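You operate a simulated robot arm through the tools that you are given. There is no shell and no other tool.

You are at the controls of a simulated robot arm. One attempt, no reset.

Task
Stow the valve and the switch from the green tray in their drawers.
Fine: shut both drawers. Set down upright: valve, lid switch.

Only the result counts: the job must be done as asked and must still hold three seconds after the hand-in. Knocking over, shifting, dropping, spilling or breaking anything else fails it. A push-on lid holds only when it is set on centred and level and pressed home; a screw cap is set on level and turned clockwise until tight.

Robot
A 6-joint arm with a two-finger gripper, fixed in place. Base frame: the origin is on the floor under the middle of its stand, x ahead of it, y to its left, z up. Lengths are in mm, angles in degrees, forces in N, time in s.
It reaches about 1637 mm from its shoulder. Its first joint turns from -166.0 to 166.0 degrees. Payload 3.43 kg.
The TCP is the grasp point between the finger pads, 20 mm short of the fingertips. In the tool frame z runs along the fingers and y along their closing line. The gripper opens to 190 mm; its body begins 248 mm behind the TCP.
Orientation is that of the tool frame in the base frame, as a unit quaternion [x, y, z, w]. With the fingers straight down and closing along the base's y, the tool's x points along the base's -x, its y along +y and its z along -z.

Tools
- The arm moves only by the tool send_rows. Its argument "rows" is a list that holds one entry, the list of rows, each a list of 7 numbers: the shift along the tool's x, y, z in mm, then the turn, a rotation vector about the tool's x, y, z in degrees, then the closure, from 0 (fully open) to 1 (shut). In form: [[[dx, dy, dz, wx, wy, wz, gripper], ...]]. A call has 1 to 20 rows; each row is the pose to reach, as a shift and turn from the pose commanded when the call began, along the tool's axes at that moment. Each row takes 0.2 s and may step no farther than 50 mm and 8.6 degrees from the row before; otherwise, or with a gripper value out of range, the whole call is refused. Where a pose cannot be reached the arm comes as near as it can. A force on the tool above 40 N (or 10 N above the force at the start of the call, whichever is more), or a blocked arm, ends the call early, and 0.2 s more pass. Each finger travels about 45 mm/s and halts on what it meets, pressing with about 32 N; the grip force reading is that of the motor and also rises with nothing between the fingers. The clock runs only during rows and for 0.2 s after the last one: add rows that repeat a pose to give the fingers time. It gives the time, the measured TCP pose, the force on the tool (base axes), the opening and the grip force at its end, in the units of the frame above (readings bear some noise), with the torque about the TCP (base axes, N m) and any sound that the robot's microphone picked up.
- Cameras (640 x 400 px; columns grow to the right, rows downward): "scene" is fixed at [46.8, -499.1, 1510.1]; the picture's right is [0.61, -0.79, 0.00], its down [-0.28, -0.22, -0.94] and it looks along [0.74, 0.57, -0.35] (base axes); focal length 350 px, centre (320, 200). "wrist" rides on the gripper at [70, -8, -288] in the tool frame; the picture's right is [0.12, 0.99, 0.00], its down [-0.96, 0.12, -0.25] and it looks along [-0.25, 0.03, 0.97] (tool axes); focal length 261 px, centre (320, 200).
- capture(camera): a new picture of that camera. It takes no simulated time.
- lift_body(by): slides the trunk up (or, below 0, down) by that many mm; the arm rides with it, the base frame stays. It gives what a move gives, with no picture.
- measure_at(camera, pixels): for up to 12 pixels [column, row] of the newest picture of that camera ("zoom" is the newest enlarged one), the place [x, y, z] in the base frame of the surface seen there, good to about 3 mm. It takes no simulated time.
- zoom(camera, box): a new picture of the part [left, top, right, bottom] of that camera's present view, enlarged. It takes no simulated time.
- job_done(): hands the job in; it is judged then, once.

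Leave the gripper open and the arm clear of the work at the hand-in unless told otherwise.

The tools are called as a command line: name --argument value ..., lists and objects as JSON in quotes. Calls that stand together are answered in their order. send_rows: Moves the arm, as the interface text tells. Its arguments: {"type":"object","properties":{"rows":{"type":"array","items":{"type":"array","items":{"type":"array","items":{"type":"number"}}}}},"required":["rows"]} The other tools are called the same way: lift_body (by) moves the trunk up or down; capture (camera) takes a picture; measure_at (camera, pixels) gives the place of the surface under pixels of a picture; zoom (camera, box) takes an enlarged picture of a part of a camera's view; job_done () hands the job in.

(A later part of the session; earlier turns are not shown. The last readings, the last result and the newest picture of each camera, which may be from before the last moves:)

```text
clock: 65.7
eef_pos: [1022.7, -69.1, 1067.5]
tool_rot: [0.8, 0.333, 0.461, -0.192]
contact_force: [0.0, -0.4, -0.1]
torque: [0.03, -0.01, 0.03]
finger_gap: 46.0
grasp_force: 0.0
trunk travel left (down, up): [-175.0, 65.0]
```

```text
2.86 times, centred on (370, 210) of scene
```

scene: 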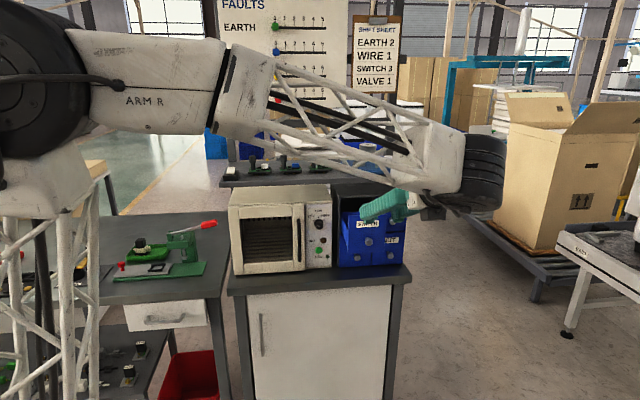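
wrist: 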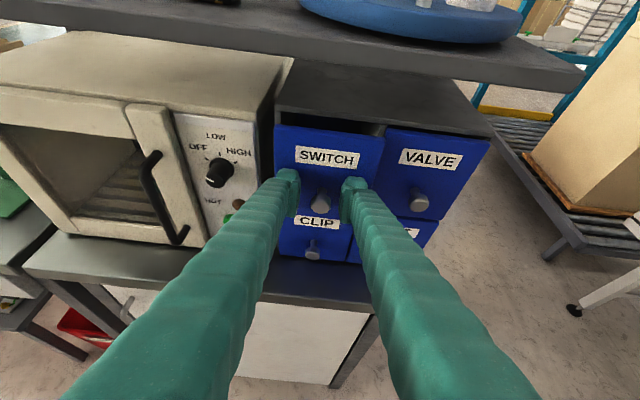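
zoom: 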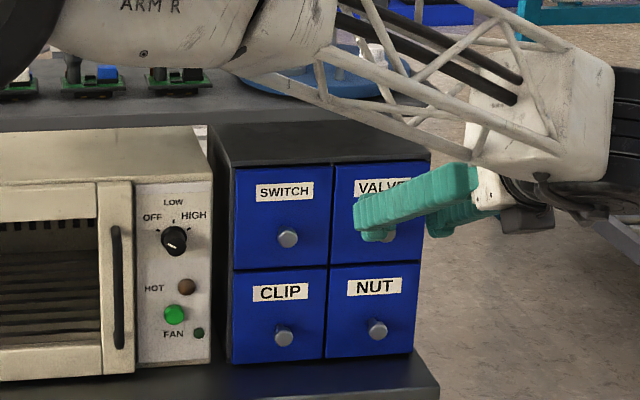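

VALVE knob is centred within ~2 mm. Advancing onto it and closing.

send_rows --rows '[[[-2.5, 2.4, 28, 0, 0, 0, 0.758], [-5, 2.4, 57, 0, 0, 0, 0.758], [-7, 2.4, 76, 0, 0, 0, 0.758], [-7.6, 2.4, 85.8, 0, 0, 0, 0.758], [-7.6, 2.4, 85.8, 0, 0, 0, 0.758], [-7.6, 2.4, 85.8, 0, 0, 0, 0.9], [-7.6, 2.4, 85.8, 0, 0, 0, 1], [-7.6, 2.4, 85.8, 0, 0, 0, 1], [-7.6, 2.4, 85.8, 0, 0, 0, 1]]]'

zoom --camera "wrist" --box '[250, 110, 390, 220]'

```text
clock: 67.7
eef_pos: [1074.8, -21.5, 1018.5]
tool_rot: [0.8, 0.333, 0.461, -0.193]
contact_force: [3.7, -2.2, 0.6]
torque: [0.01, -0.05, -0.04]
finger_gap: 22.7
grasp_force: 45.6
trunk travel left (down, up): [-175.0, 65.0]
```

```text
3.64 times, centred on (320, 165) of wrist
```

zoom: 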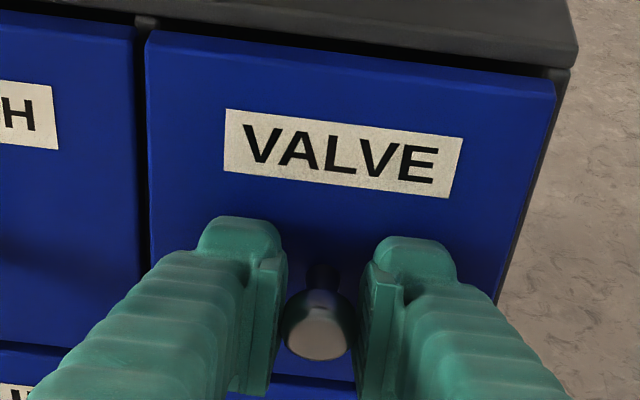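

Gripped (22.7 mm). Pulling the VALVE drawer straight out 140 mm in 10 mm steps.

send_rows --rows '[[[-2.5, 0, -4.3, 0, 0, 0, 1], [-6, 0, -10.4, 0, 0, 0, 1], [-10, 0, -17.3, 0, 0, 0, 1], [-15, 0, -26, 0, 0, 0, 1], [-20, 0, -34.6, 0, 0, 0, 1], [-25, 0, -43.3, 0, 0, 0, 1], [-30, 0, -52, 0, 0, 0, 1]]]'

```text
clock: 69.3
eef_pos: [1031.7, -63.8, 1017.8]
tool_rot: [0.8, 0.334, 0.461, -0.193]
contact_force: [3.0, -3.7, -0.7]
torque: [-0.09, 0.05, -0.09]
finger_gap: 22.8
grasp_force: 45.8
trunk travel left (down, up): [-175.0, 65.0]
```

Force is small; continuing to about 140 mm out.

send_rows --rows '[[[-5, -0.2, -8.7, 0, 0, 0, 1], [-10, -0.3, -17.3, 0, 0, 0, 1], [-15, -0.3, -26, 0, 0, 0, 1], [-20, -0.3, -34.6, 0, 0, 0, 1], [-25, -0.3, -43.3, 0, 0, 0, 1], [-30, -0.3, -52, 0, 0, 0, 1], [-35, -0.3, -60.6, 0, 0, 0, 1], [-40, -0.3, -69.3, 0, 0, 0, 1]]]'

capture --camera "wrist"

```text
clock: 71.1
eef_pos: [975.5, -120.5, 1017.0]
tool_rot: [0.8, 0.333, 0.461, -0.192]
contact_force: [0.9, -0.8, -4.7]
torque: [-0.03, 0.03, -0.02]
finger_gap: 22.6
grasp_force: 45.0
trunk travel left (down, up): [-175.0, 65.0]
```

```text
taken
```

wrist: 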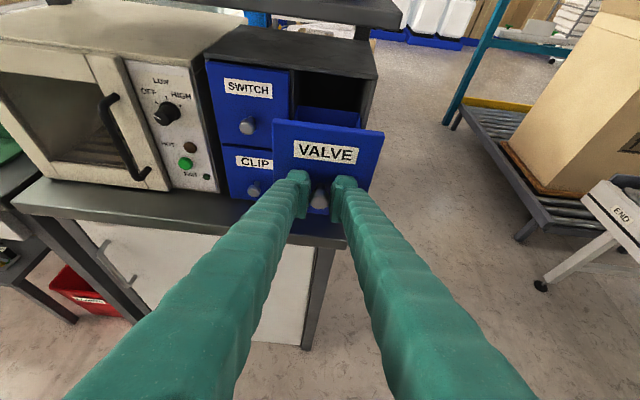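

VALVE drawer is out 140 mm and the SWITCH drawer stays shut. Releasing the knob and backing off.

send_rows --rows '[[[0, 0, 0, 0, 0, 0, 0.85], [0, 0, 0, 0, 0, 0, 0.758], [0, 0, 0, 0, 0, 0, 0.758], [0, 0, -30, 0, 0, 0, 0.758], [0, 0, -75, 0, 0, 0, 0.758], [0, 0, -120, 0, 0, 0, 0.758], [0, 0, -140, 0, 0, 0, 0.758]]]'

capture --camera "wrist"

zoom --camera "scene" --box '[320, 140, 420, 280]'

```text
clock: 72.7
eef_pos: [891.0, -208.3, 1087.2]
tool_rot: [0.8, 0.334, 0.46, -0.192]
contact_force: [0.5, 0.0, 0.1]
torque: [-0.02, -0.02, 0.03]
finger_gap: 46.0
grasp_force: 0.1
trunk travel left (down, up): [-175.0, 65.0]
```

```text
taken
```

wrist: 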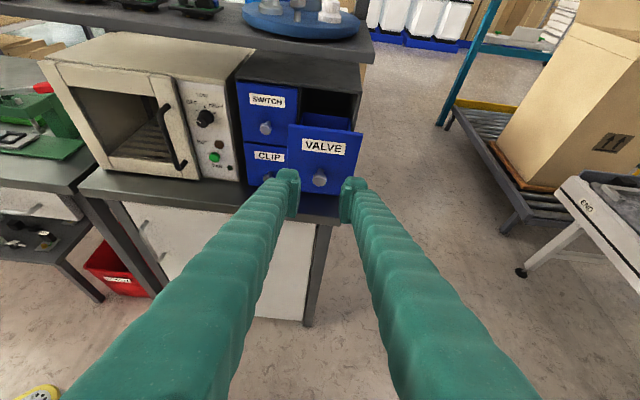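

```text
2.86 times, centred on (370, 210) of scene
```

zoom: 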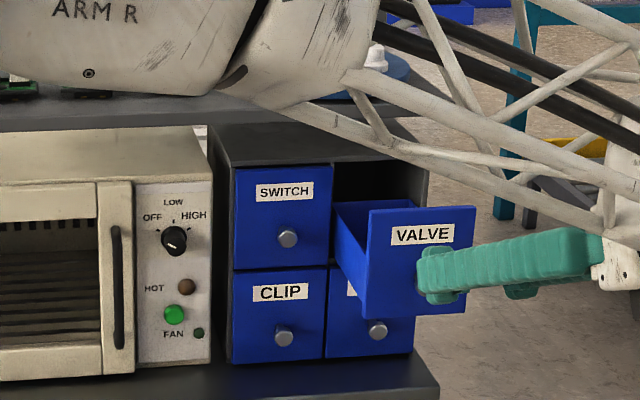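

Both look right. Raising and turning the fingers vertical in front of the VALVE drawer to look inside.

send_rows --rows '[[[30, 0, -4, 0, 0, 0, 0.758], [60, 0, -8, 0, -8, 0, 0.758], [90, 0, -12, 0, -16, 0, 0.758], [120, 0, -16, 0, -24, 0, 0.758], [140, 0, -18, 0, -32, 0, 0.758], [155.6, 0, -20.5, 0, -40, 0, 0.758], [155.6, 0, -20.5, 0, -48, 0, 0.758], [155.6, 0, -20.5, 0, -54, 0, 0.758], [155.6, 0, -20.5, 0, -60, 0, 0.758]]]'

capture --camera "wrist"

```text
clock: 74.7
eef_pos: [919.7, -162.4, 1214.1]
tool_rot: [0.923, 0.385, 0.002, 0.003]
contact_force: [0.1, -0.6, -0.6]
torque: [0.12, 0.06, 0.0]
finger_gap: 46.0
grasp_force: 0.0
out of reach, approached as far as the arm can: row 9
trunk travel left (down, up): [-175.0, 65.0]
```

```text
taken
```

wrist: 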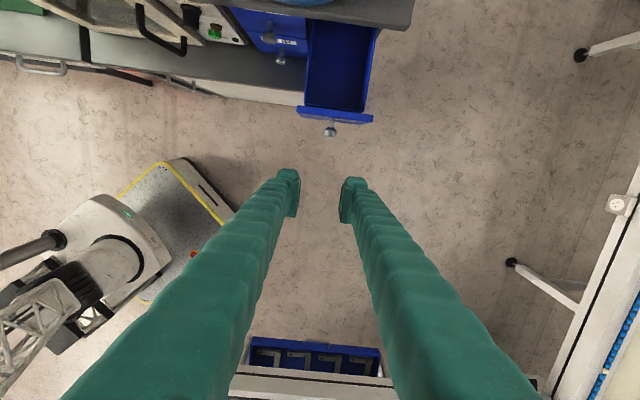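

The arm hit its reach limit while vertical this far out, so for the valve I'll also lean the gripper outward (about 20°) at both pick and place. First, look inside the VALVE drawer at (340,65).

zoom --camera "wrist" --box '[290, 0, 390, 140]'

measure_at --camera "zoom" --pixels '[[240, 300], [258, 200], [262, 100], [425, 310], [440, 200], [455, 110], [330, 305], [340, 320], [300, 290], [350, 200], [345, 250], [370, 110]]'

```text
2.86 times, centred on (340, 70) of wrist
```

zoom: 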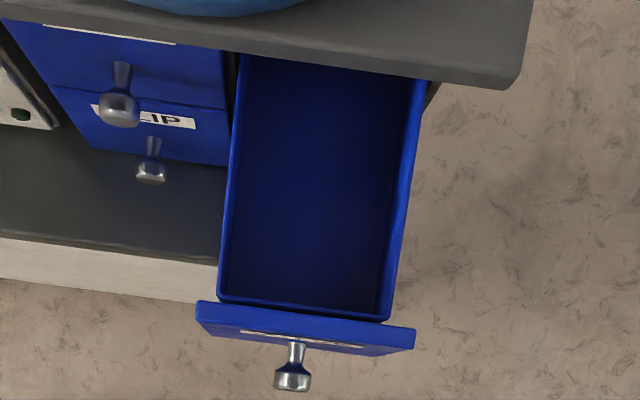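

```text
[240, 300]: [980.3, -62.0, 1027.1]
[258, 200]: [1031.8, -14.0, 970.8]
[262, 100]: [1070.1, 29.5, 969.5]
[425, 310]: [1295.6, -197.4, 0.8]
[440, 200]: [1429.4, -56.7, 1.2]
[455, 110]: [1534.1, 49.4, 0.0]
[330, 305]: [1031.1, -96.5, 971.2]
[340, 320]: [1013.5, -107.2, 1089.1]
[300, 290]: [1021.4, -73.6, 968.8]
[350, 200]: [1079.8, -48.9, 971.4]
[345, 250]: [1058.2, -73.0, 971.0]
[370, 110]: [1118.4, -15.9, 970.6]
```

VALVE drawer is empty, floor z≈970, centre u≈779. Travelling back along the shelf front toward the tray.

send_rows --rows '[[[1, -46, 0, 0, 0, 0, 0.758], [3, -92, 0, 0, 0, 0, 0.758], [4, -138, 0, 0, 0, 0, 0.758], [6, -184, 0, 0, 0, 0, 0.758], [7, -230, 0, 0, 0, 0, 0.758], [9, -276, 0, 0, 0, 0, 0.758], [10, -322, 0, 0, 0, 0, 0.758], [12, -368, 0, 0, 0, 0, 0.758], [14, -414, 0, 0, 0, 0, 0.758], [16, -460, 0, 0, 0, 0, 0.758], [18, -506, 0, 0, 0, 0, 0.758], [20, -552, 0, 0, 0, 0, 0.758], [22, -598, 0, 0, 0, 0, 0.758], [24, -644, 0, 0, 0, 0, 0.758], [26, -690, 0, 0, 0, 0, 0.758], [28, -736, 0, 0, 0, 0, 0.758], [30, -782, 0, 0, 0, 0, 0.7], [30, -782, 0, 0, 0, 0, 0.7]]]'

```text
clock: 78.5
eef_pos: [438.8, 349.7, 1209.4]
tool_rot: [0.91, 0.414, -0.006, -0.02]
contact_force: [-0.2, 0.5, -0.5]
torque: [0.0, 0.01, 0.01]
finger_gap: 56.6
grasp_force: 0.1
out of reach, approached as far as the arm can: row 15, 16, 17, 18
trunk travel left (down, up): [-175.0, 65.0]
```

A wrist joint limit appeared for this yaw near the tray, so I'll turn the hand around (camera outboard again, x‑axis toward −d), rotating in place in free space in two calls.

send_rows --rows '[[[0, 0, 0, 0, 0, -8.5, 0.7], [0, 0, 0, 0, 0, -17, 0.7], [0, 0, 0, 0, 0, -25.5, 0.7], [0, 0, 0, 0, 0, -34, 0.7], [0, 0, 0, 0, 0, -42.5, 0.7], [0, 0, 0, 0, 0, -51, 0.7], [0, 0, 0, 0, 0, -59.5, 0.7], [0, 0, 0, 0, 0, -68, 0.7], [0, 0, 0, 0, 0, -76.5, 0.7], [0, 0, 0, 0, 0, -85, 0.7], [0, 0, 0, 0, 0, -90, 0.7]]]'

```text
clock: 80.9
eef_pos: [439.3, 349.9, 1209.0]
tool_rot: [0.351, 0.936, 0.01, -0.018]
contact_force: [-0.2, 0.2, -0.5]
torque: [0.0, 0.01, -0.01]
finger_gap: 57.0
grasp_force: 0.1
trunk travel left (down, up): [-175.0, 65.0]
```

Commanded pose got reset and has ~2° residual tilt. Now completing the turn to match the valve's yaw, levelling the tool, and moving over the tray at once.

send_rows --rows '[[[15.2, 37.2, 10.8, 0.2, -0.17, -8.24, 0.7], [30.3, 74.4, 21.5, 0.39, -0.33, -16.47, 0.7], [45.5, 111.7, 32.3, 0.59, -0.5, -24.71, 0.6], [60.6, 148.9, 43, 0.79, -0.66, -32.95, 0.5], [75.8, 186.1, 53.8, 0.99, -0.83, -41.19, 0.4], [91, 223.3, 64.5, 1.18, -1, -49.42, 0.3], [106.1, 260.5, 75.3, 1.38, -1.16, -57.66, 0.3], [121.3, 297.8, 86, 1.58, -1.33, -65.9, 0.3], [136.4, 335, 96.8, 1.77, -1.49, -74.13, 0.3], [151.6, 372.2, 107.5, 1.97, -1.66, -82.37, 0.3], [151.6, 372.2, 107.5, 1.97, -1.66, -82.37, 0.3]]]'

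capture --camera "wrist"

```text
clock: 83.3
eef_pos: [568.1, 732.5, 1108.7]
tool_rot: [-0.351, 0.936, -0.001, -0.001]
contact_force: [0.1, 1.2, -0.5]
torque: [-0.14, 0.03, -0.04]
finger_gap: 133.0
grasp_force: 0.1
trunk travel left (down, up): [-175.0, 65.0]
```

```text
taken
```

wrist: 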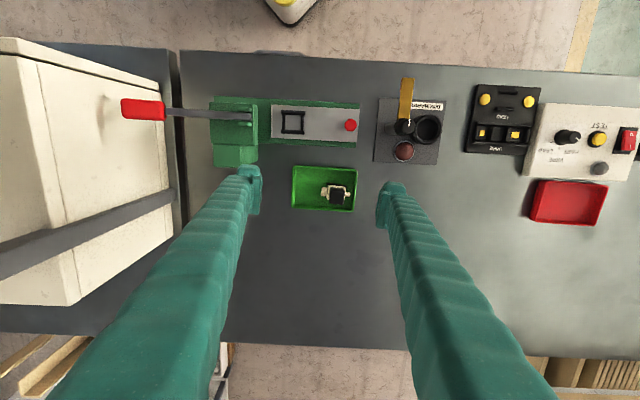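

Level and over the tray. Zooming on the valve.

zoom --camera "wrist" --box '[300, 165, 365, 215]'

measure_at --camera "zoom" --pixels '[[310, 235], [390, 235], [350, 215], [350, 255], [320, 215], [385, 215], [315, 255], [385, 258], [270, 210], [250, 215], [420, 225], [330, 180]]'

```text
8.00 times, centred on (332, 190) of wrist
```

zoom: 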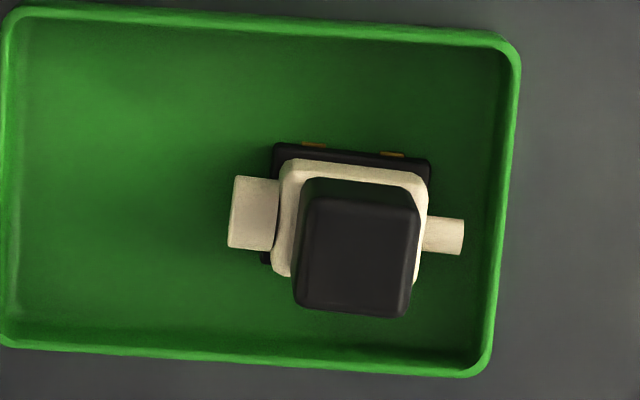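

```text
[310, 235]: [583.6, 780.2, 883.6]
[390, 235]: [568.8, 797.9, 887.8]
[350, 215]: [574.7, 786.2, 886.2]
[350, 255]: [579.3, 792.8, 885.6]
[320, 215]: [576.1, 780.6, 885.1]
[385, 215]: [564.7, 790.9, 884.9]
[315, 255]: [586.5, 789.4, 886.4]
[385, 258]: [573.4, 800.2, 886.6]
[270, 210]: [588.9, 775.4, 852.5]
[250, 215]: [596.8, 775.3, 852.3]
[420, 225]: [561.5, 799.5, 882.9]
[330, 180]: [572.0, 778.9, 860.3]
```

measure_at --camera "zoom" --pixels '[[306, 250], [310, 225], [408, 250], [411, 230], [340, 205], [390, 210], [330, 308], [380, 310], [358, 257], [240, 245], [455, 235], [300, 180]]'

measure_at --camera "zoom" --pixels '[[360, 190], [350, 170], [290, 165], [420, 180], [350, 150], [235, 210], [460, 230], [285, 265], [420, 270], [150, 200], [475, 200], [200, 348]]'

```text
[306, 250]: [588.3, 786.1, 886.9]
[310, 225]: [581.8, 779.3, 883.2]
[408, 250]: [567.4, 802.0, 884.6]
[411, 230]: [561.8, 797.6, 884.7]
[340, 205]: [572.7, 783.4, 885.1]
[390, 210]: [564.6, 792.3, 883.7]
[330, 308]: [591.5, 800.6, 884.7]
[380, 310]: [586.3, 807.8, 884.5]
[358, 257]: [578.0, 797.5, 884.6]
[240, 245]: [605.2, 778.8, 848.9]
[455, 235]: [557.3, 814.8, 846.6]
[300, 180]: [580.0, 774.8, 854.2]
```

```text
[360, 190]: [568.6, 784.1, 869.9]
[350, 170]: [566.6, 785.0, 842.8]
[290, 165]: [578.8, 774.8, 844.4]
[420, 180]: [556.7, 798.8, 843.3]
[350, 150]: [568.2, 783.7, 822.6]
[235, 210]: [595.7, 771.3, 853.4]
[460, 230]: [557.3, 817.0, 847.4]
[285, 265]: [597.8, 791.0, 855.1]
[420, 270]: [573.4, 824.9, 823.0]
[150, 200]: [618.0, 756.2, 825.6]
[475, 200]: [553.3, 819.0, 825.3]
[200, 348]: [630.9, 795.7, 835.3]
```

The valve is square with the tool now: coil 28×28 mm centred at (579,795), top z≈885.5, cream body top ≈855, stubs along the tool y. I'll grip the coil across the other faces (no stubs there), so I yaw 90° while moving above it.

send_rows --rows '[[[-4.5, 3.7, 5, 0, 0, 8.2, 0.4], [-9, 7.3, 15, 0, 0, 16.4, 0.5], [-13.5, 11, 28, 0, 0, 24.6, 0.6], [-18, 14.6, 41, 0, 0, 32.8, 0.7], [-22.5, 18.3, 54, 0, 0, 41, 0.7], [-27, 21.9, 67, 0, 0, 49.2, 0.7], [-31.5, 25.6, 80, 0, 0, 57.4, 0.7], [-36, 29.2, 93, 0, 0, 65.6, 0.7], [-40.5, 32.9, 106, 0, 0, 73.8, 0.7], [-45, 36.5, 118, 0, 0, 82, 0.7], [-49.5, 40.2, 128, 0, 0, 90, 0.7], [-49.5, 40.2, 128, 0, 0, 90, 0.7]]]'

zoom --camera "wrist" --box '[270, 120, 370, 200]'

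```text
clock: 85.9
eef_pos: [579.1, 795.5, 979.3]
tool_rot: [0.415, 0.91, -0.001, 0.001]
contact_force: [-0.6, 0.6, 0.4]
torque: [-0.04, -0.01, 0.01]
finger_gap: 56.8
grasp_force: 0.1
trunk travel left (down, up): [-175.0, 65.0]
```

```text
5.00 times, centred on (320, 160) of wrist
```

zoom: 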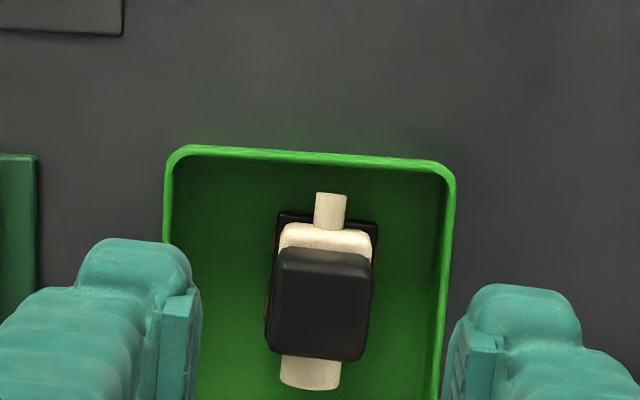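

measure_at --camera "zoom" --pixels '[[274, 300], [272, 320], [368, 300], [366, 320], [320, 270], [320, 300], [320, 345], [300, 240], [345, 240], [330, 205], [310, 375], [320, 255]]'

zoom --camera "scene" --box '[120, 215, 180, 265]'

```text
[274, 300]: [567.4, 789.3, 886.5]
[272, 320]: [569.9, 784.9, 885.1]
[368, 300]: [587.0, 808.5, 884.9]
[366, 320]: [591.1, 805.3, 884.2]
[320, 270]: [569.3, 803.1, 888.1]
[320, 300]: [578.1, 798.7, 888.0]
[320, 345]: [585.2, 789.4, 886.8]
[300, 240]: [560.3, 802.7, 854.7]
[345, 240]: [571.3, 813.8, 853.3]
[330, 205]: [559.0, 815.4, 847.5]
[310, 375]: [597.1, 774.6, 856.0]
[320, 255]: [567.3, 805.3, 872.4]
```

```text
8.00 times, centred on (150, 240) of scene
```

zoom: 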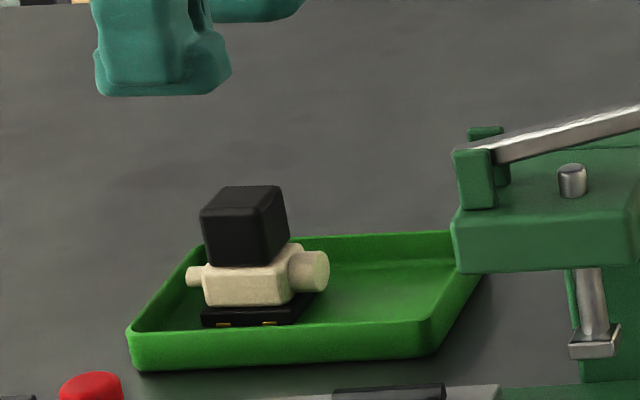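

measure_at --camera "zoom" --pixels '[[235, 215], [235, 240], [230, 255], [230, 263], [235, 270], [230, 278], [240, 285], [250, 300], [260, 260], [280, 255], [210, 270], [310, 270]]'

```text
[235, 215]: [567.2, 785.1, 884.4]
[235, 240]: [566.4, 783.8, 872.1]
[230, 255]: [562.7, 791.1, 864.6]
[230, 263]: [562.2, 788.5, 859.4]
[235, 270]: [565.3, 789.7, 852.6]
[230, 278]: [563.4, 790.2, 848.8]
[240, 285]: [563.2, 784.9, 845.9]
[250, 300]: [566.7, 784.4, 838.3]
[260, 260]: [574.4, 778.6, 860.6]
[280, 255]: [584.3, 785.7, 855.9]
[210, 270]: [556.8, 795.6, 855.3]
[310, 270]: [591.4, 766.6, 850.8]
```

Body and coil are flush on these faces (e≈943), so the fingers can straddle both. I'll lean the tool 18° (body toward the open bench), descend to z≈930 first, then check.

send_rows --rows '[[[0.5, 0.9, 8, 0, -4, 0, 0.72], [0.5, 0.9, 20, 0, -8, 0, 0.758], [0.5, 0.9, 32, 0, -12, 0, 0.758], [0.5, 0.9, 44, 0, -16, 0, 0.758], [0.5, 0.9, 50, 0, -18, 0, 0.758], [0.5, 0.9, 50, 0, -18, 0, 0.758]]]'

zoom --camera "wrist" --box '[260, 120, 380, 220]'

zoom --camera "scene" --box '[110, 190, 190, 260]'

```text
clock: 87.3
eef_pos: [579.5, 797.5, 931.3]
tool_rot: [0.409, 0.899, -0.065, 0.143]
contact_force: [-0.5, -0.5, 0.3]
torque: [-0.03, 0.02, -0.02]
finger_gap: 45.8
grasp_force: 0.1
trunk travel left (down, up): [-175.0, 65.0]
```

```text
4.00 times, centred on (320, 170) of wrist
```

zoom: 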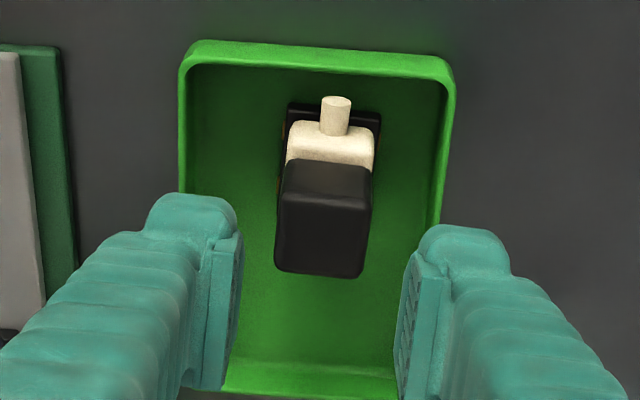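

```text
5.71 times, centred on (150, 225) of scene
```

zoom: 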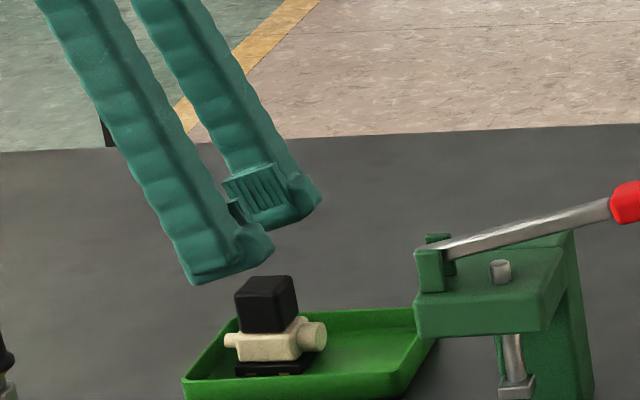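

Orientation as intended. Descending vertically to TCP z≈872 (tips just above the rim).

send_rows --rows '[[[6.1, -0.5, 18.8, 0, 0, 0, 0.758], [11, -0.5, 34, 0, 0, 0, 0.758], [15.3, -0.5, 47, 0, 0, 0, 0.758], [18.3, -0.5, 56.4, 0, 0, 0, 0.758], [18.3, -0.5, 56.4, 0, 0, 0, 0.758]]]'

zoom --camera "wrist" --box '[260, 120, 380, 220]'

zoom --camera "scene" --box '[110, 205, 190, 265]'

```text
clock: 88.5
eef_pos: [579.8, 796.4, 870.4]
tool_rot: [0.408, 0.899, -0.066, 0.143]
contact_force: [0.6, 0.5, -0.2]
torque: [0.02, 0.02, -0.01]
finger_gap: 46.0
grasp_force: 0.1
trunk travel left (down, up): [-175.0, 65.0]
```

```text
4.00 times, centred on (320, 170) of wrist
```

zoom: 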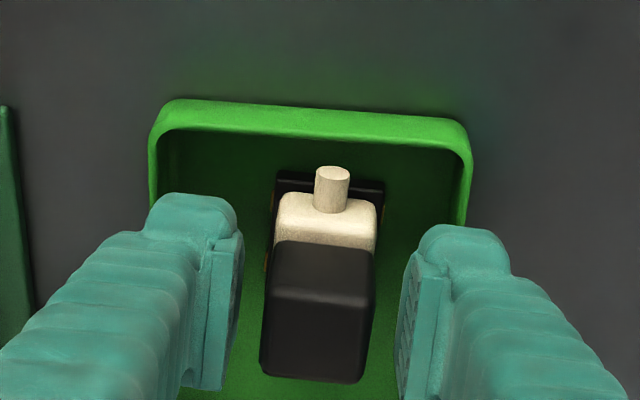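

```text
6.67 times, centred on (150, 235) of scene
```

zoom: 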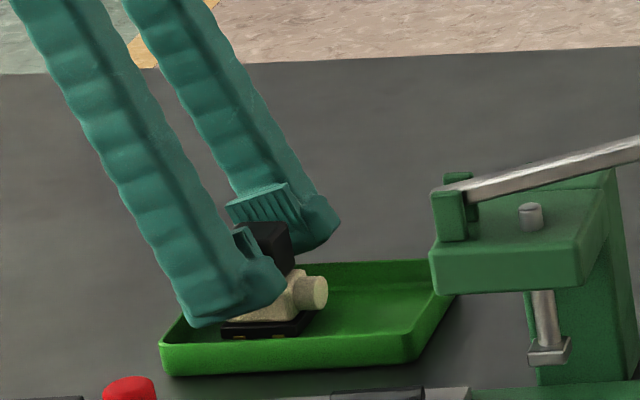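

Straddling the coil and body with no contact. Closing fully.

send_rows --rows '[[[0, 0, 0, 0, 0, 0, 0.82], [0, 0, 0, 0, 0, 0, 0.9], [0, 0, 0, 0, 0, 0, 1], [0, 0, 0, 0, 0, 0, 1], [0, 0, 0, 0, 0, 0, 1]]]'

zoom --camera "wrist" --box '[260, 120, 380, 220]'

zoom --camera "scene" --box '[110, 205, 190, 265]'

```text
clock: 89.7
eef_pos: [580.1, 797.3, 871.1]
tool_rot: [0.408, 0.899, -0.066, 0.143]
contact_force: [0.1, -0.3, -0.1]
torque: [-0.04, -0.04, -0.04]
finger_gap: 28.9
grasp_force: 32.4
trunk travel left (down, up): [-175.0, 65.0]
```

```text
4.00 times, centred on (320, 170) of wrist
```

zoom: 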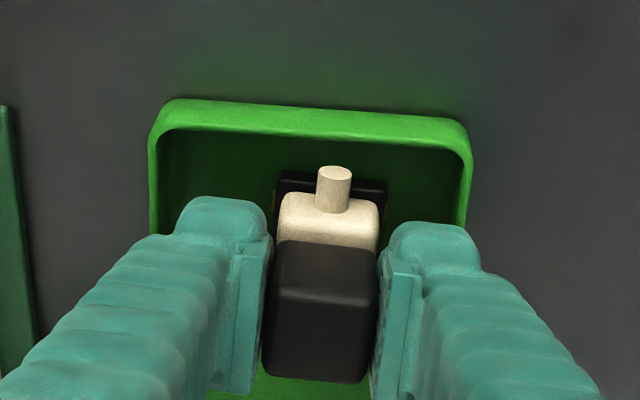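

```text
6.67 times, centred on (150, 235) of scene
```

zoom: 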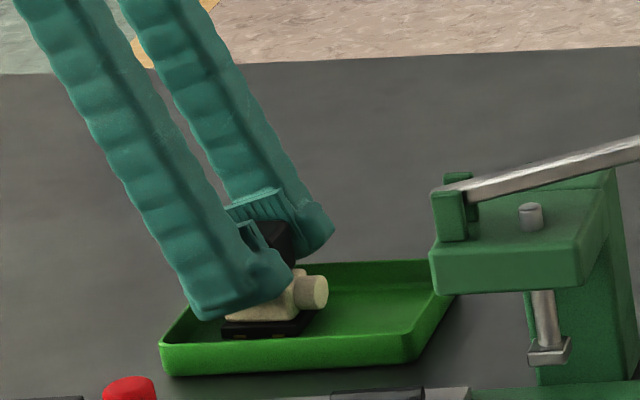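

Gripped (28.9 mm, 32 N). Lifting vertically 15 mm slowly and checking.

send_rows --rows '[[[-0.6, 0, -1.9, 0, 0, 0, 1], [-1.5, 0, -4.8, 0, 0, 0, 1], [-2.5, 0, -7.6, 0, 0, 0, 1], [-3.4, 0, -10.5, 0, 0, 0, 1], [-4.6, 0, -14.3, 0, 0, 0, 1], [-4.6, 0, -14.3, 0, 0, 0, 1]]]'

zoom --camera "scene" --box '[110, 205, 190, 265]'

zoom --camera "wrist" --box '[260, 120, 380, 220]'

```text
clock: 91.1
eef_pos: [579.1, 795.6, 885.4]
tool_rot: [0.408, 0.899, -0.066, 0.143]
contact_force: [-1.0, 0.2, -0.4]
torque: [0.03, 0.01, -0.03]
finger_gap: 28.8
grasp_force: 31.2
trunk travel left (down, up): [-175.0, 65.0]
```

```text
6.67 times, centred on (150, 235) of scene
```

zoom: 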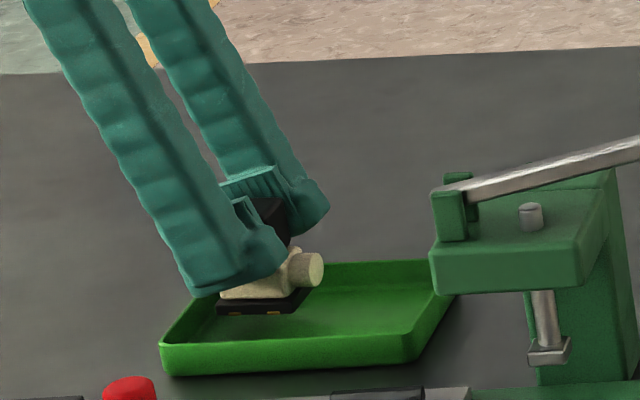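

```text
4.00 times, centred on (320, 170) of wrist
```

zoom: 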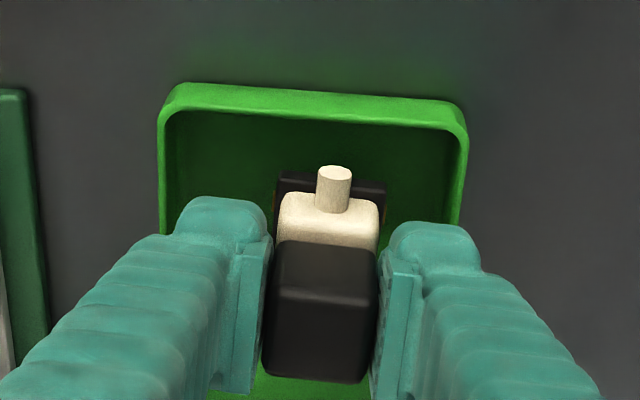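

Holding firmly. Raising smoothly to z≈1130 while bringing the tool back to vertical.

send_rows --rows '[[[-0.9, 0, -2.9, 0, 0, 0, 1], [-2.5, 0, -7.6, 0, 0, 0, 1], [-5, 0, -15.2, 0, 0, 0, 1], [-8.6, 0, -26.6, 0, 1, 0, 1], [-13.3, 0, -41, 0, 2.5, 0, 1], [-18.5, 0, -57, 0, 4, 0, 1], [-24.7, 0, -76, 0, 5.5, 0, 1], [-30.9, 0, -95, 0, 7, 0, 1], [-37, 0, -114, 0, 8.5, 0, 1], [-43.2, 0, -133, 0, 10, 0, 1], [-49.4, 0, -152, 0, 11.5, 0, 1], [-55.6, 0, -171, 0, 13, 0, 1], [-61.8, 0, -190, 0, 14.5, 0, 1], [-67, 0, -207, 0, 16, 0, 1], [-71.5, 0, -220, 0, 17, 0, 1], [-74.5, 0, -229, 0, 17.6, 0, 1], [-75.7, 0, -233, 0, 18, 0, 1]]]'

zoom --camera "wrist" --box '[260, 120, 380, 220]'

zoom --camera "scene" --box '[105, 140, 185, 210]'

```text
clock: 94.7
eef_pos: [579.1, 796.9, 1131.2]
tool_rot: [0.414, 0.91, -0.002, 0.001]
contact_force: [-1.2, 0.0, -0.8]
torque: [0.0, 0.0, -0.01]
finger_gap: 28.6
grasp_force: 31.8
trunk travel left (down, up): [-175.0, 65.0]
```

```text
4.00 times, centred on (320, 170) of wrist
```

zoom: 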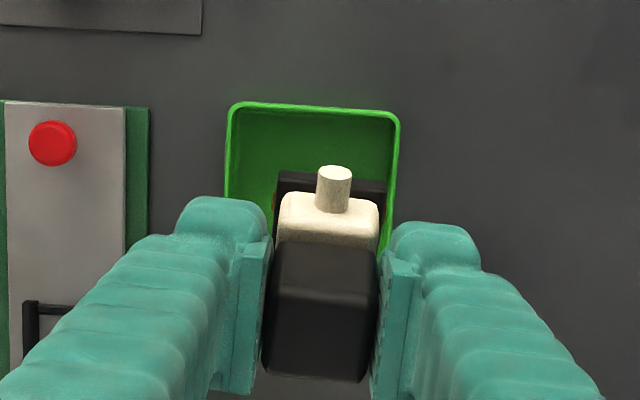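

```text
5.71 times, centred on (145, 175) of scene
```

zoom: 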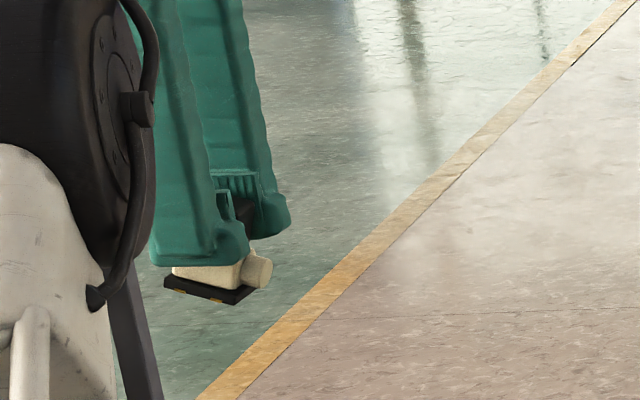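

Secure. Carrying the valve back over the bench to in front of the shelf, yawing halfway.

send_rows --rows '[[[-3.5, -7.2, -2, 0, 0, -1, 1], [-10.6, -21.7, -6, 0, 0, -3, 1], [-21.2, -43.4, -12, 0, 0, -5.5, 1], [-33.6, -68.7, -19, 0, 0, -8.5, 1], [-46, -94, -26, 0, 0, -12, 1], [-58.4, -119.3, -33, 0, 0, -15, 1], [-70.8, -144.6, -40, 0, 0, -18, 1], [-83.1, -169.9, -47, 0, 0, -21, 1], [-95.5, -195.2, -54, 0, 0, -24, 1], [-107.9, -220.5, -61, 0, 0, -27, 1], [-120.3, -245.8, -68, 0, 0, -30, 1], [-132.7, -271, -75, 0, 0, -33, 1], [-145, -296.3, -82, 0, 0, -36, 1], [-155.7, -318, -88, 0, 0, -39, 1], [-164.5, -336.1, -94, 0, 0, -42, 1], [-171.6, -350.6, -98, 0, 0, -44, 1], [-176.9, -361.4, -101, 0, 0, -45, 1]]]'

```text
clock: 98.3
eef_pos: [422.9, 426.5, 1232.8]
tool_rot: [0.033, 0.999, 0.0, 0.0]
contact_force: [0.2, 0.7, -1.8]
torque: [-0.01, 0.01, 0.0]
finger_gap: 28.5
grasp_force: 31.3
trunk travel left (down, up): [-175.0, 65.0]
```

send_rows --rows '[[[-4.6, -4.5, 0.2, 0, 0, -0.5, 1], [-18.3, -18, 0.9, 0, 0, -2, 1], [-36.5, -36, 1.8, 0, 0, -3.9, 1], [-59.4, -58.5, 3, 0, 0, -6.4, 1], [-84.5, -83.2, 4.2, 0, 0, -9.1, 1], [-109.6, -107.9, 5.5, 0, 0, -11.8, 1], [-134.7, -132.7, 6.7, 0, 0, -14.5, 1], [-159.8, -157.4, 8, 0, 0, -17.2, 1], [-184.9, -182.1, 9.2, 0, 0, -19.9, 1], [-210, -206.9, 10.5, 0, 0, -22.6, 1], [-235.1, -231.6, 11.7, 0, 0, -25.3, 1], [-260.3, -256.3, 13, 0, 0, -28, 1], [-285.4, -281.1, 14.3, 0, 0, -30.7, 1], [-310.5, -305.8, 15.5, 0, 0, -33.4, 1], [-335.6, -330.5, 16.8, 0, 0, -36.1, 1], [-360.7, -355.3, 18, 0, 0, -38.8, 1], [-388.1, -382.2, 19.4, 0, 0, -41.7, 1], [-415.5, -409.2, 20.7, 0, 0, -44.7, 1], [-438.3, -431.7, 21.9, 0, 0, -47.1, 1], [-456.6, -449.7, 22.8, 0, 0, -49.1, 1]]]'

capture --camera "wrist"

capture --camera "scene"

```text
clock: 102.5
eef_pos: [848.9, -53.2, 1212.6]
tool_rot: [-0.385, 0.923, -0.001, 0.0]
contact_force: [-0.1, 0.2, 0.1]
torque: [-0.09, -0.13, 0.05]
finger_gap: 28.9
grasp_force: 32.7
trunk travel left (down, up): [-175.0, 65.0]
```

```text
taken
```

wrist: 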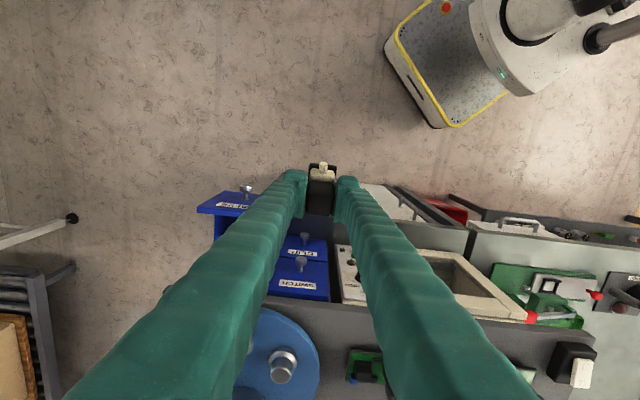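

```text
taken
```

scene: 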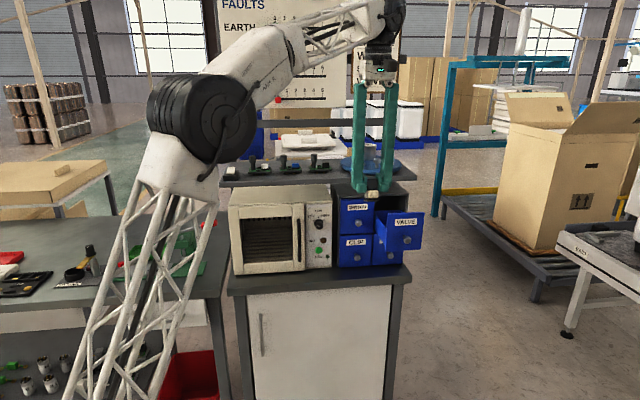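

Now leaning the gripper 18° outward (so the valve is upright again) and moving in front of/above the VALVE drawer.

send_rows --rows '[[[-1, -4, 1, 0, -1, 0, 1], [-3, -14, 5, 0, -3, 0, 1], [-7, -32, 11, 0, -5.5, 0, 1], [-12, -54, 18, 0, -8, 0, 1], [-17, -76, 26, 0, -10.5, 0, 1], [-22, -98, 33, 0, -13, 0, 1], [-26, -117, 40, 0, -15.5, 0, 1], [-29, -130, 45, 0, -17, 0, 1], [-30.5, -137.8, 47, 0, -18, 0, 1], [-30.5, -137.8, 47, 0, -18, 0, 1]]]'

zoom --camera "scene" --box '[330, 140, 440, 260]'

capture --camera "wrist"

```text
clock: 104.7
eef_pos: [968.0, -129.6, 1164.0]
tool_rot: [-0.38, 0.912, 0.06, 0.144]
contact_force: [-0.9, -0.1, -0.8]
torque: [0.02, -0.01, -0.02]
finger_gap: 29.1
grasp_force: 32.0
trunk travel left (down, up): [-175.0, 65.0]
```

```text
3.33 times, centred on (385, 200) of scene
```

zoom: 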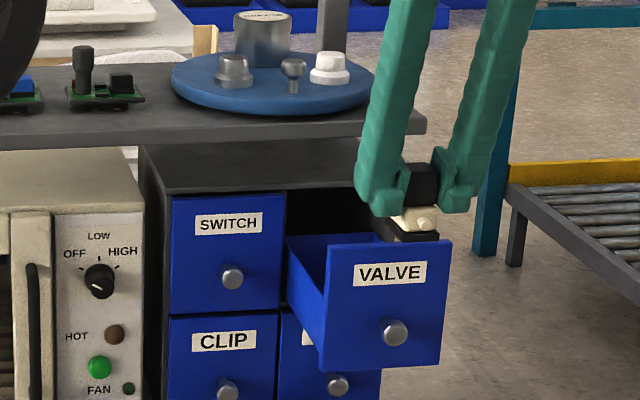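

```text
taken
```

wrist: 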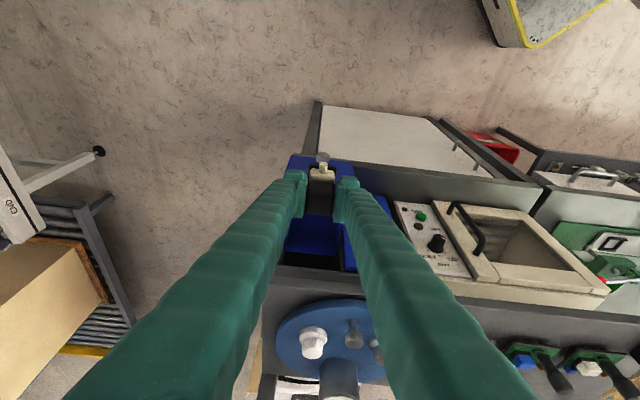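

Valve upright, centred at u≈779. Descending on a slanted path: first to just above the drawer walls, then checking.

send_rows --rows '[[[-9, 0.2, 3.6, 0, 0, 0, 1], [-24, 0.5, 9.5, 0, 0, 0, 1], [-42, 0.7, 16.7, 0, 0, 0, 1], [-60.6, 1, 23.9, 0, 0, 0, 1], [-63.4, 1, 42.3, 0, 0, 0, 1], [-66.1, 1, 60.8, 0, 0, 0, 1], [-68.9, 1, 79.2, 0, 0, 0, 1], [-68.9, 1, 79.2, 0, 0, 0, 1]]]'

zoom --camera "scene" --box '[330, 140, 440, 260]'

capture --camera "wrist"

```text
clock: 106.5
eef_pos: [1031.4, -65.3, 1108.3]
tool_rot: [-0.38, 0.912, 0.061, 0.144]
contact_force: [-0.4, -0.5, -0.9]
torque: [-0.01, 0.0, 0.0]
finger_gap: 28.8
grasp_force: 31.9
trunk travel left (down, up): [-175.0, 65.0]
```

```text
3.33 times, centred on (385, 200) of scene
```

zoom: 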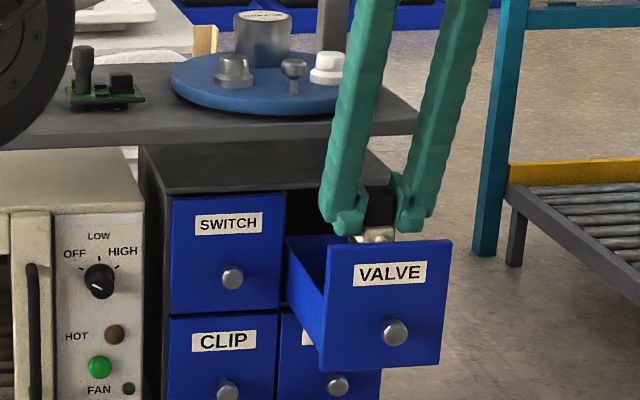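

```text
taken
```

wrist: 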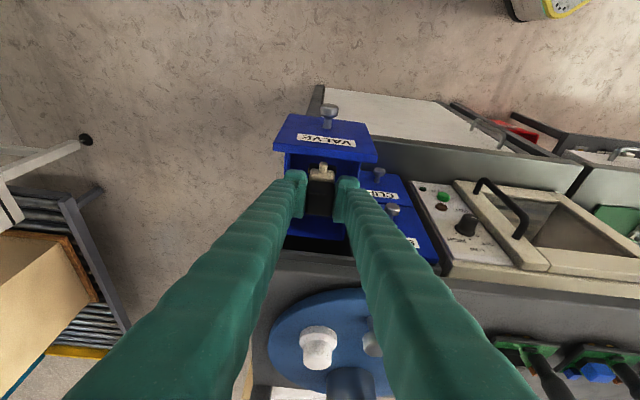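

zoom --camera "wrist" --box '[260, 100, 390, 270]'

measure_at --camera "zoom" --pixels '[[258, 150], [270, 170], [245, 140], [400, 160], [395, 180], [420, 170], [320, 150], [330, 190], [260, 300], [400, 290], [390, 300], [250, 160]]'

```text
2.35 times, centred on (325, 185) of wrist
```

zoom: 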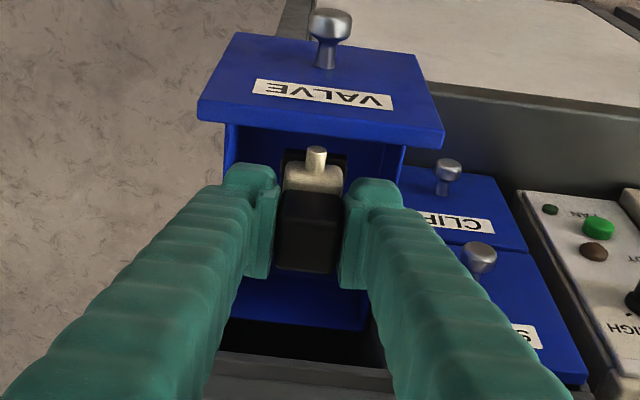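

```text
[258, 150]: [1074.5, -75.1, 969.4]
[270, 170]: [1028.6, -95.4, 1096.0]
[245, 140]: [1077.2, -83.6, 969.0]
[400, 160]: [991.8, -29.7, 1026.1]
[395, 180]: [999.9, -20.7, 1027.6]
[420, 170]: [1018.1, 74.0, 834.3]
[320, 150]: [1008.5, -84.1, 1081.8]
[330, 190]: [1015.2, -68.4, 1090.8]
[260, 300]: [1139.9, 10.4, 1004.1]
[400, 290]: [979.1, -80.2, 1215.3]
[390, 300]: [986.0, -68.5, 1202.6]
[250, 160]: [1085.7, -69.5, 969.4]
```

measure_at --camera "zoom" --pixels '[[231, 145], [229, 150], [227, 140], [233, 155], [228, 165], [402, 150], [398, 170], [236, 150]]'

```text
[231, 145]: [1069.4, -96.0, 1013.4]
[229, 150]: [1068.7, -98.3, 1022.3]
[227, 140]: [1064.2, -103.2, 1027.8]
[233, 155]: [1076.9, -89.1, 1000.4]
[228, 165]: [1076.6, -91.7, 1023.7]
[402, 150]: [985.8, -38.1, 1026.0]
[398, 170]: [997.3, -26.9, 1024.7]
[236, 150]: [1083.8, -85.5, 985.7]
```

Drawer centre is u≈777.3, so I shift 1.5 mm and continue down to about 8 mm above the expected floor contact.

send_rows --rows '[[[-2.8, 0.5, 18.4, 0, 0, 0, 1], [-5.5, 1, 36.9, 0, 0, 0, 1], [-8.3, 1.5, 55.3, 0, 0, 0, 1], [-6, 1.5, 69, 0, 0, 0, 1], [-4, 1.5, 80, 0, 0, 0, 1], [-2.9, 1.5, 88.2, 0, 0, 0, 1], [-2.9, 1.5, 88.2, 0, 0, 0, 1]]]'

zoom --camera "wrist" --box '[260, 100, 390, 270]'

```text
clock: 108.1
eef_pos: [1051.4, -42.5, 1026.3]
tool_rot: [-0.38, 0.912, 0.06, 0.144]
contact_force: [-0.3, -0.6, -0.9]
torque: [0.02, 0.01, 0.03]
finger_gap: 28.9
grasp_force: 32.3
trunk travel left (down, up): [-175.0, 65.0]
```

```text
2.35 times, centred on (325, 185) of wrist
```

zoom: 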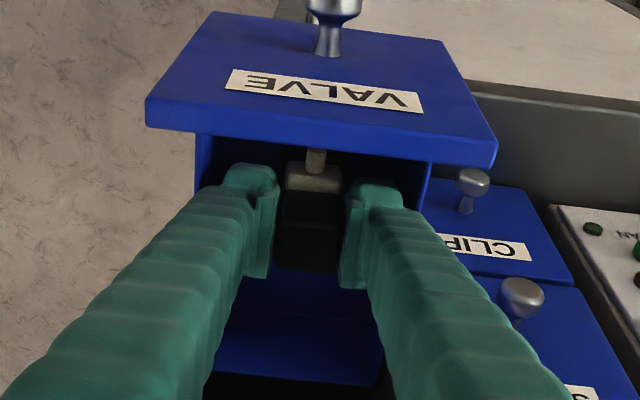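

Clear all round. Lowering vertically in small steps, watching the force.

send_rows --rows '[[[0.5, 0, 1.4, 0, 0, 0, 1], [0.9, 0, 2.9, 0, 0, 0, 1], [1.4, 0, 4.3, 0, 0, 0, 1], [1.4, 0, 4.3, 0, 0, 0, 1]]]'

send_rows --rows '[[[0.3, 0, 1, 0, 0, 0, 1], [0.6, 0, 1.9, 0, 0, 0, 1], [0.6, 0, 1.9, 0, 0, 0, 1]]]'

```text
clock: 109.1
eef_pos: [1051.7, -41.6, 1020.3]
tool_rot: [-0.38, 0.912, 0.06, 0.143]
contact_force: [-0.1, 0.7, -0.4]
torque: [-0.03, -0.01, -0.03]
finger_gap: 28.8
grasp_force: 32.1
trunk travel left (down, up): [-175.0, 65.0]
```

```text
clock: 109.9
eef_pos: [1050.7, -42.9, 1020.5]
tool_rot: [-0.379, 0.912, 0.058, 0.143]
contact_force: [0.4, 0.5, -1.2]
torque: [-0.01, 0.03, 0.01]
finger_gap: 28.7
grasp_force: 31.7
trunk travel left (down, up): [-175.0, 65.0]
```

No contact yet. Continuing 1 mm at a time.

send_rows --rows '[[[0.3, 0, 1, 0, 0, 0, 1], [0.6, 0, 1.9, 0, 0, 0, 1], [0.6, 0, 1.9, 0, 0, 0, 1]]]'

```text
clock: 110.7
eef_pos: [1051.5, -42.5, 1018.7]
tool_rot: [-0.38, 0.912, 0.06, 0.144]
contact_force: [0.7, 0.0, -1.6]
torque: [0.01, 0.01, 0.02]
finger_gap: 28.9
grasp_force: 32.4
trunk travel left (down, up): [-175.0, 65.0]
```

send_rows --rows '[[[0.15, 0, 0.5, 0, 0, 0, 1], [0.3, 0, 1, 0, 0, 0, 1], [0.3, 0, 1, 0, 0, 0, 1]]]'

```text
clock: 111.5
eef_pos: [1051.5, -42.5, 1016.8]
tool_rot: [-0.379, 0.912, 0.06, 0.143]
contact_force: [-1.0, -0.4, -1.3]
torque: [-0.03, 0.02, -0.02]
finger_gap: 28.9
grasp_force: 32.0
trunk travel left (down, up): [-175.0, 65.0]
```

send_rows --rows '[[[0.15, 0, 0.5, 0, 0, 0, 1], [0.3, 0, 1, 0, 0, 0, 1], [0.3, 0, 1, 0, 0, 0, 1]]]'

```text
clock: 112.3
eef_pos: [1051.4, -42.5, 1017.3]
tool_rot: [-0.38, 0.912, 0.059, 0.144]
contact_force: [1.9, -0.1, 5.3]
torque: [0.12, -0.13, -0.02]
finger_gap: 28.8
grasp_force: 32.3
trunk travel left (down, up): [-175.0, 65.0]
```

Touching at ~6 N, slightly on the inner edge. Leaning 0.8° more to flatten.

send_rows --rows '[[[0, 0, 0, 0, -0.8, 0, 1], [0, 0, 0, 0, -0.8, 0, 1]]]'

```text
clock: 112.9
eef_pos: [1051.6, -41.7, 1016.1]
tool_rot: [-0.379, 0.911, 0.062, 0.151]
contact_force: [0.4, -1.0, 9.0]
torque: [-0.17, 0.16, 0.03]
finger_gap: 29.0
grasp_force: 32.2
trunk travel left (down, up): [-175.0, 65.0]
```

Torque flipped, so it's flat within about half a degree. Splitting the difference, then releasing gently to a ~38 mm gap.

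send_rows --rows '[[[0, 0, 0, 0, 0.4, 0, 1], [0, 0, 0, 0, 0.4, 0, 0.85], [0, 0, 0, 0, 0.4, 0, 0.83], [0, 0, 0, 0, 0.4, 0, 0.815], [0, 0, 0, 0, 0.4, 0, 0.8], [0, 0, 0, 0, 0.4, 0, 0.8]]]'

zoom --camera "wrist" --box '[260, 100, 390, 270]'

```text
clock: 114.3
eef_pos: [1050.6, -43.0, 1015.1]
tool_rot: [-0.38, 0.911, 0.061, 0.147]
contact_force: [3.4, -3.4, -3.1]
torque: [-0.13, -0.09, -0.07]
finger_gap: 34.9
grasp_force: 0.1
trunk travel left (down, up): [-175.0, 65.0]
```

```text
2.35 times, centred on (325, 185) of wrist
```

zoom: 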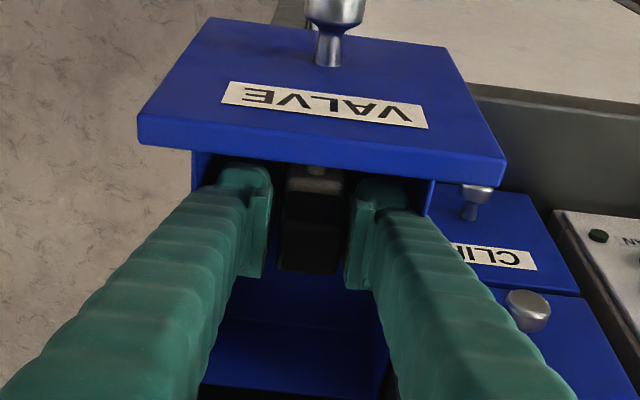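

The fingers are nearly touching the drawer walls at this opening (about 5 N sideways). Narrowing to a 33 mm gap, still clear of the valve (28.7 mm), then withdrawing along the finger axis.

send_rows --rows '[[[0, 0, 0, 0, 0, 0, 0.826], [0, 0, 0, 0, 0, 0, 0.826], [0, 0, 0, 0, 0, 0, 0.826]]]'

zoom --camera "wrist" --box '[280, 150, 370, 230]'

```text
clock: 115.1
eef_pos: [1050.1, -43.4, 1015.9]
tool_rot: [-0.38, 0.911, 0.061, 0.147]
contact_force: [1.2, -0.3, 0.8]
torque: [0.02, 0.02, 0.0]
finger_gap: 32.7
grasp_force: 0.0
trunk travel left (down, up): [-175.0, 65.0]
```

```text
5.00 times, centred on (325, 190) of wrist
```

zoom: 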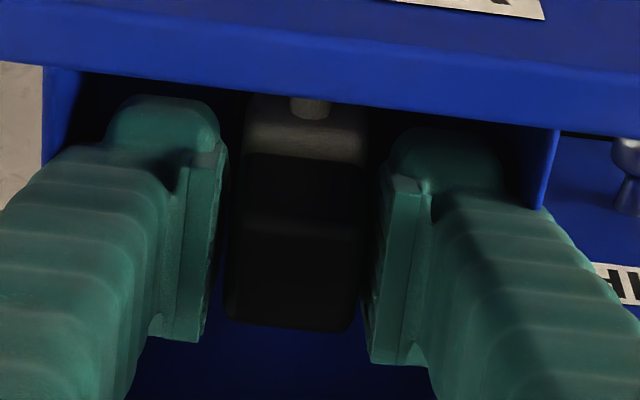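

Clear on both sides. Withdrawing slowly along the finger axis.

send_rows --rows '[[[0, 0, -4, 0, 0, 0, 0.826], [0, 0, -10, 0, 0, 0, 0.826], [0, 0, -20, 0, 0, 0, 0.826], [0, 0, -35, 0, 0, 0, 0.826], [0, 0, -55, 0, 0, 0, 0.826], [0, 0, -80, 0, 0, 0, 0.826], [0, 0, -110, 0, 0, 0, 0.826], [0, 0, -140, 0, 0, 0, 0.826]]]'

capture --camera "wrist"

capture --camera "scene"

```text
clock: 116.9
eef_pos: [1019.1, -75.4, 1148.6]
tool_rot: [-0.379, 0.912, 0.061, 0.147]
contact_force: [0.5, 0.3, -0.4]
torque: [-0.02, 0.03, 0.05]
finger_gap: 33.2
grasp_force: 0.1
trunk travel left (down, up): [-175.0, 65.0]
```

```text
taken
```

wrist: 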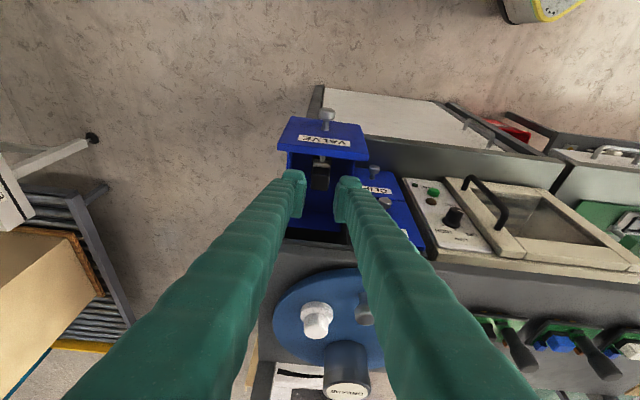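

```text
taken
```

scene: 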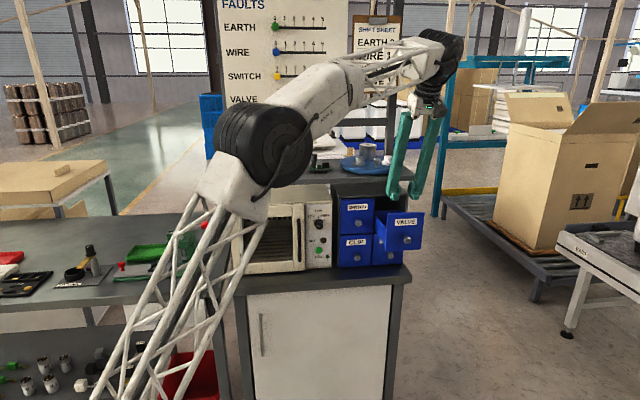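

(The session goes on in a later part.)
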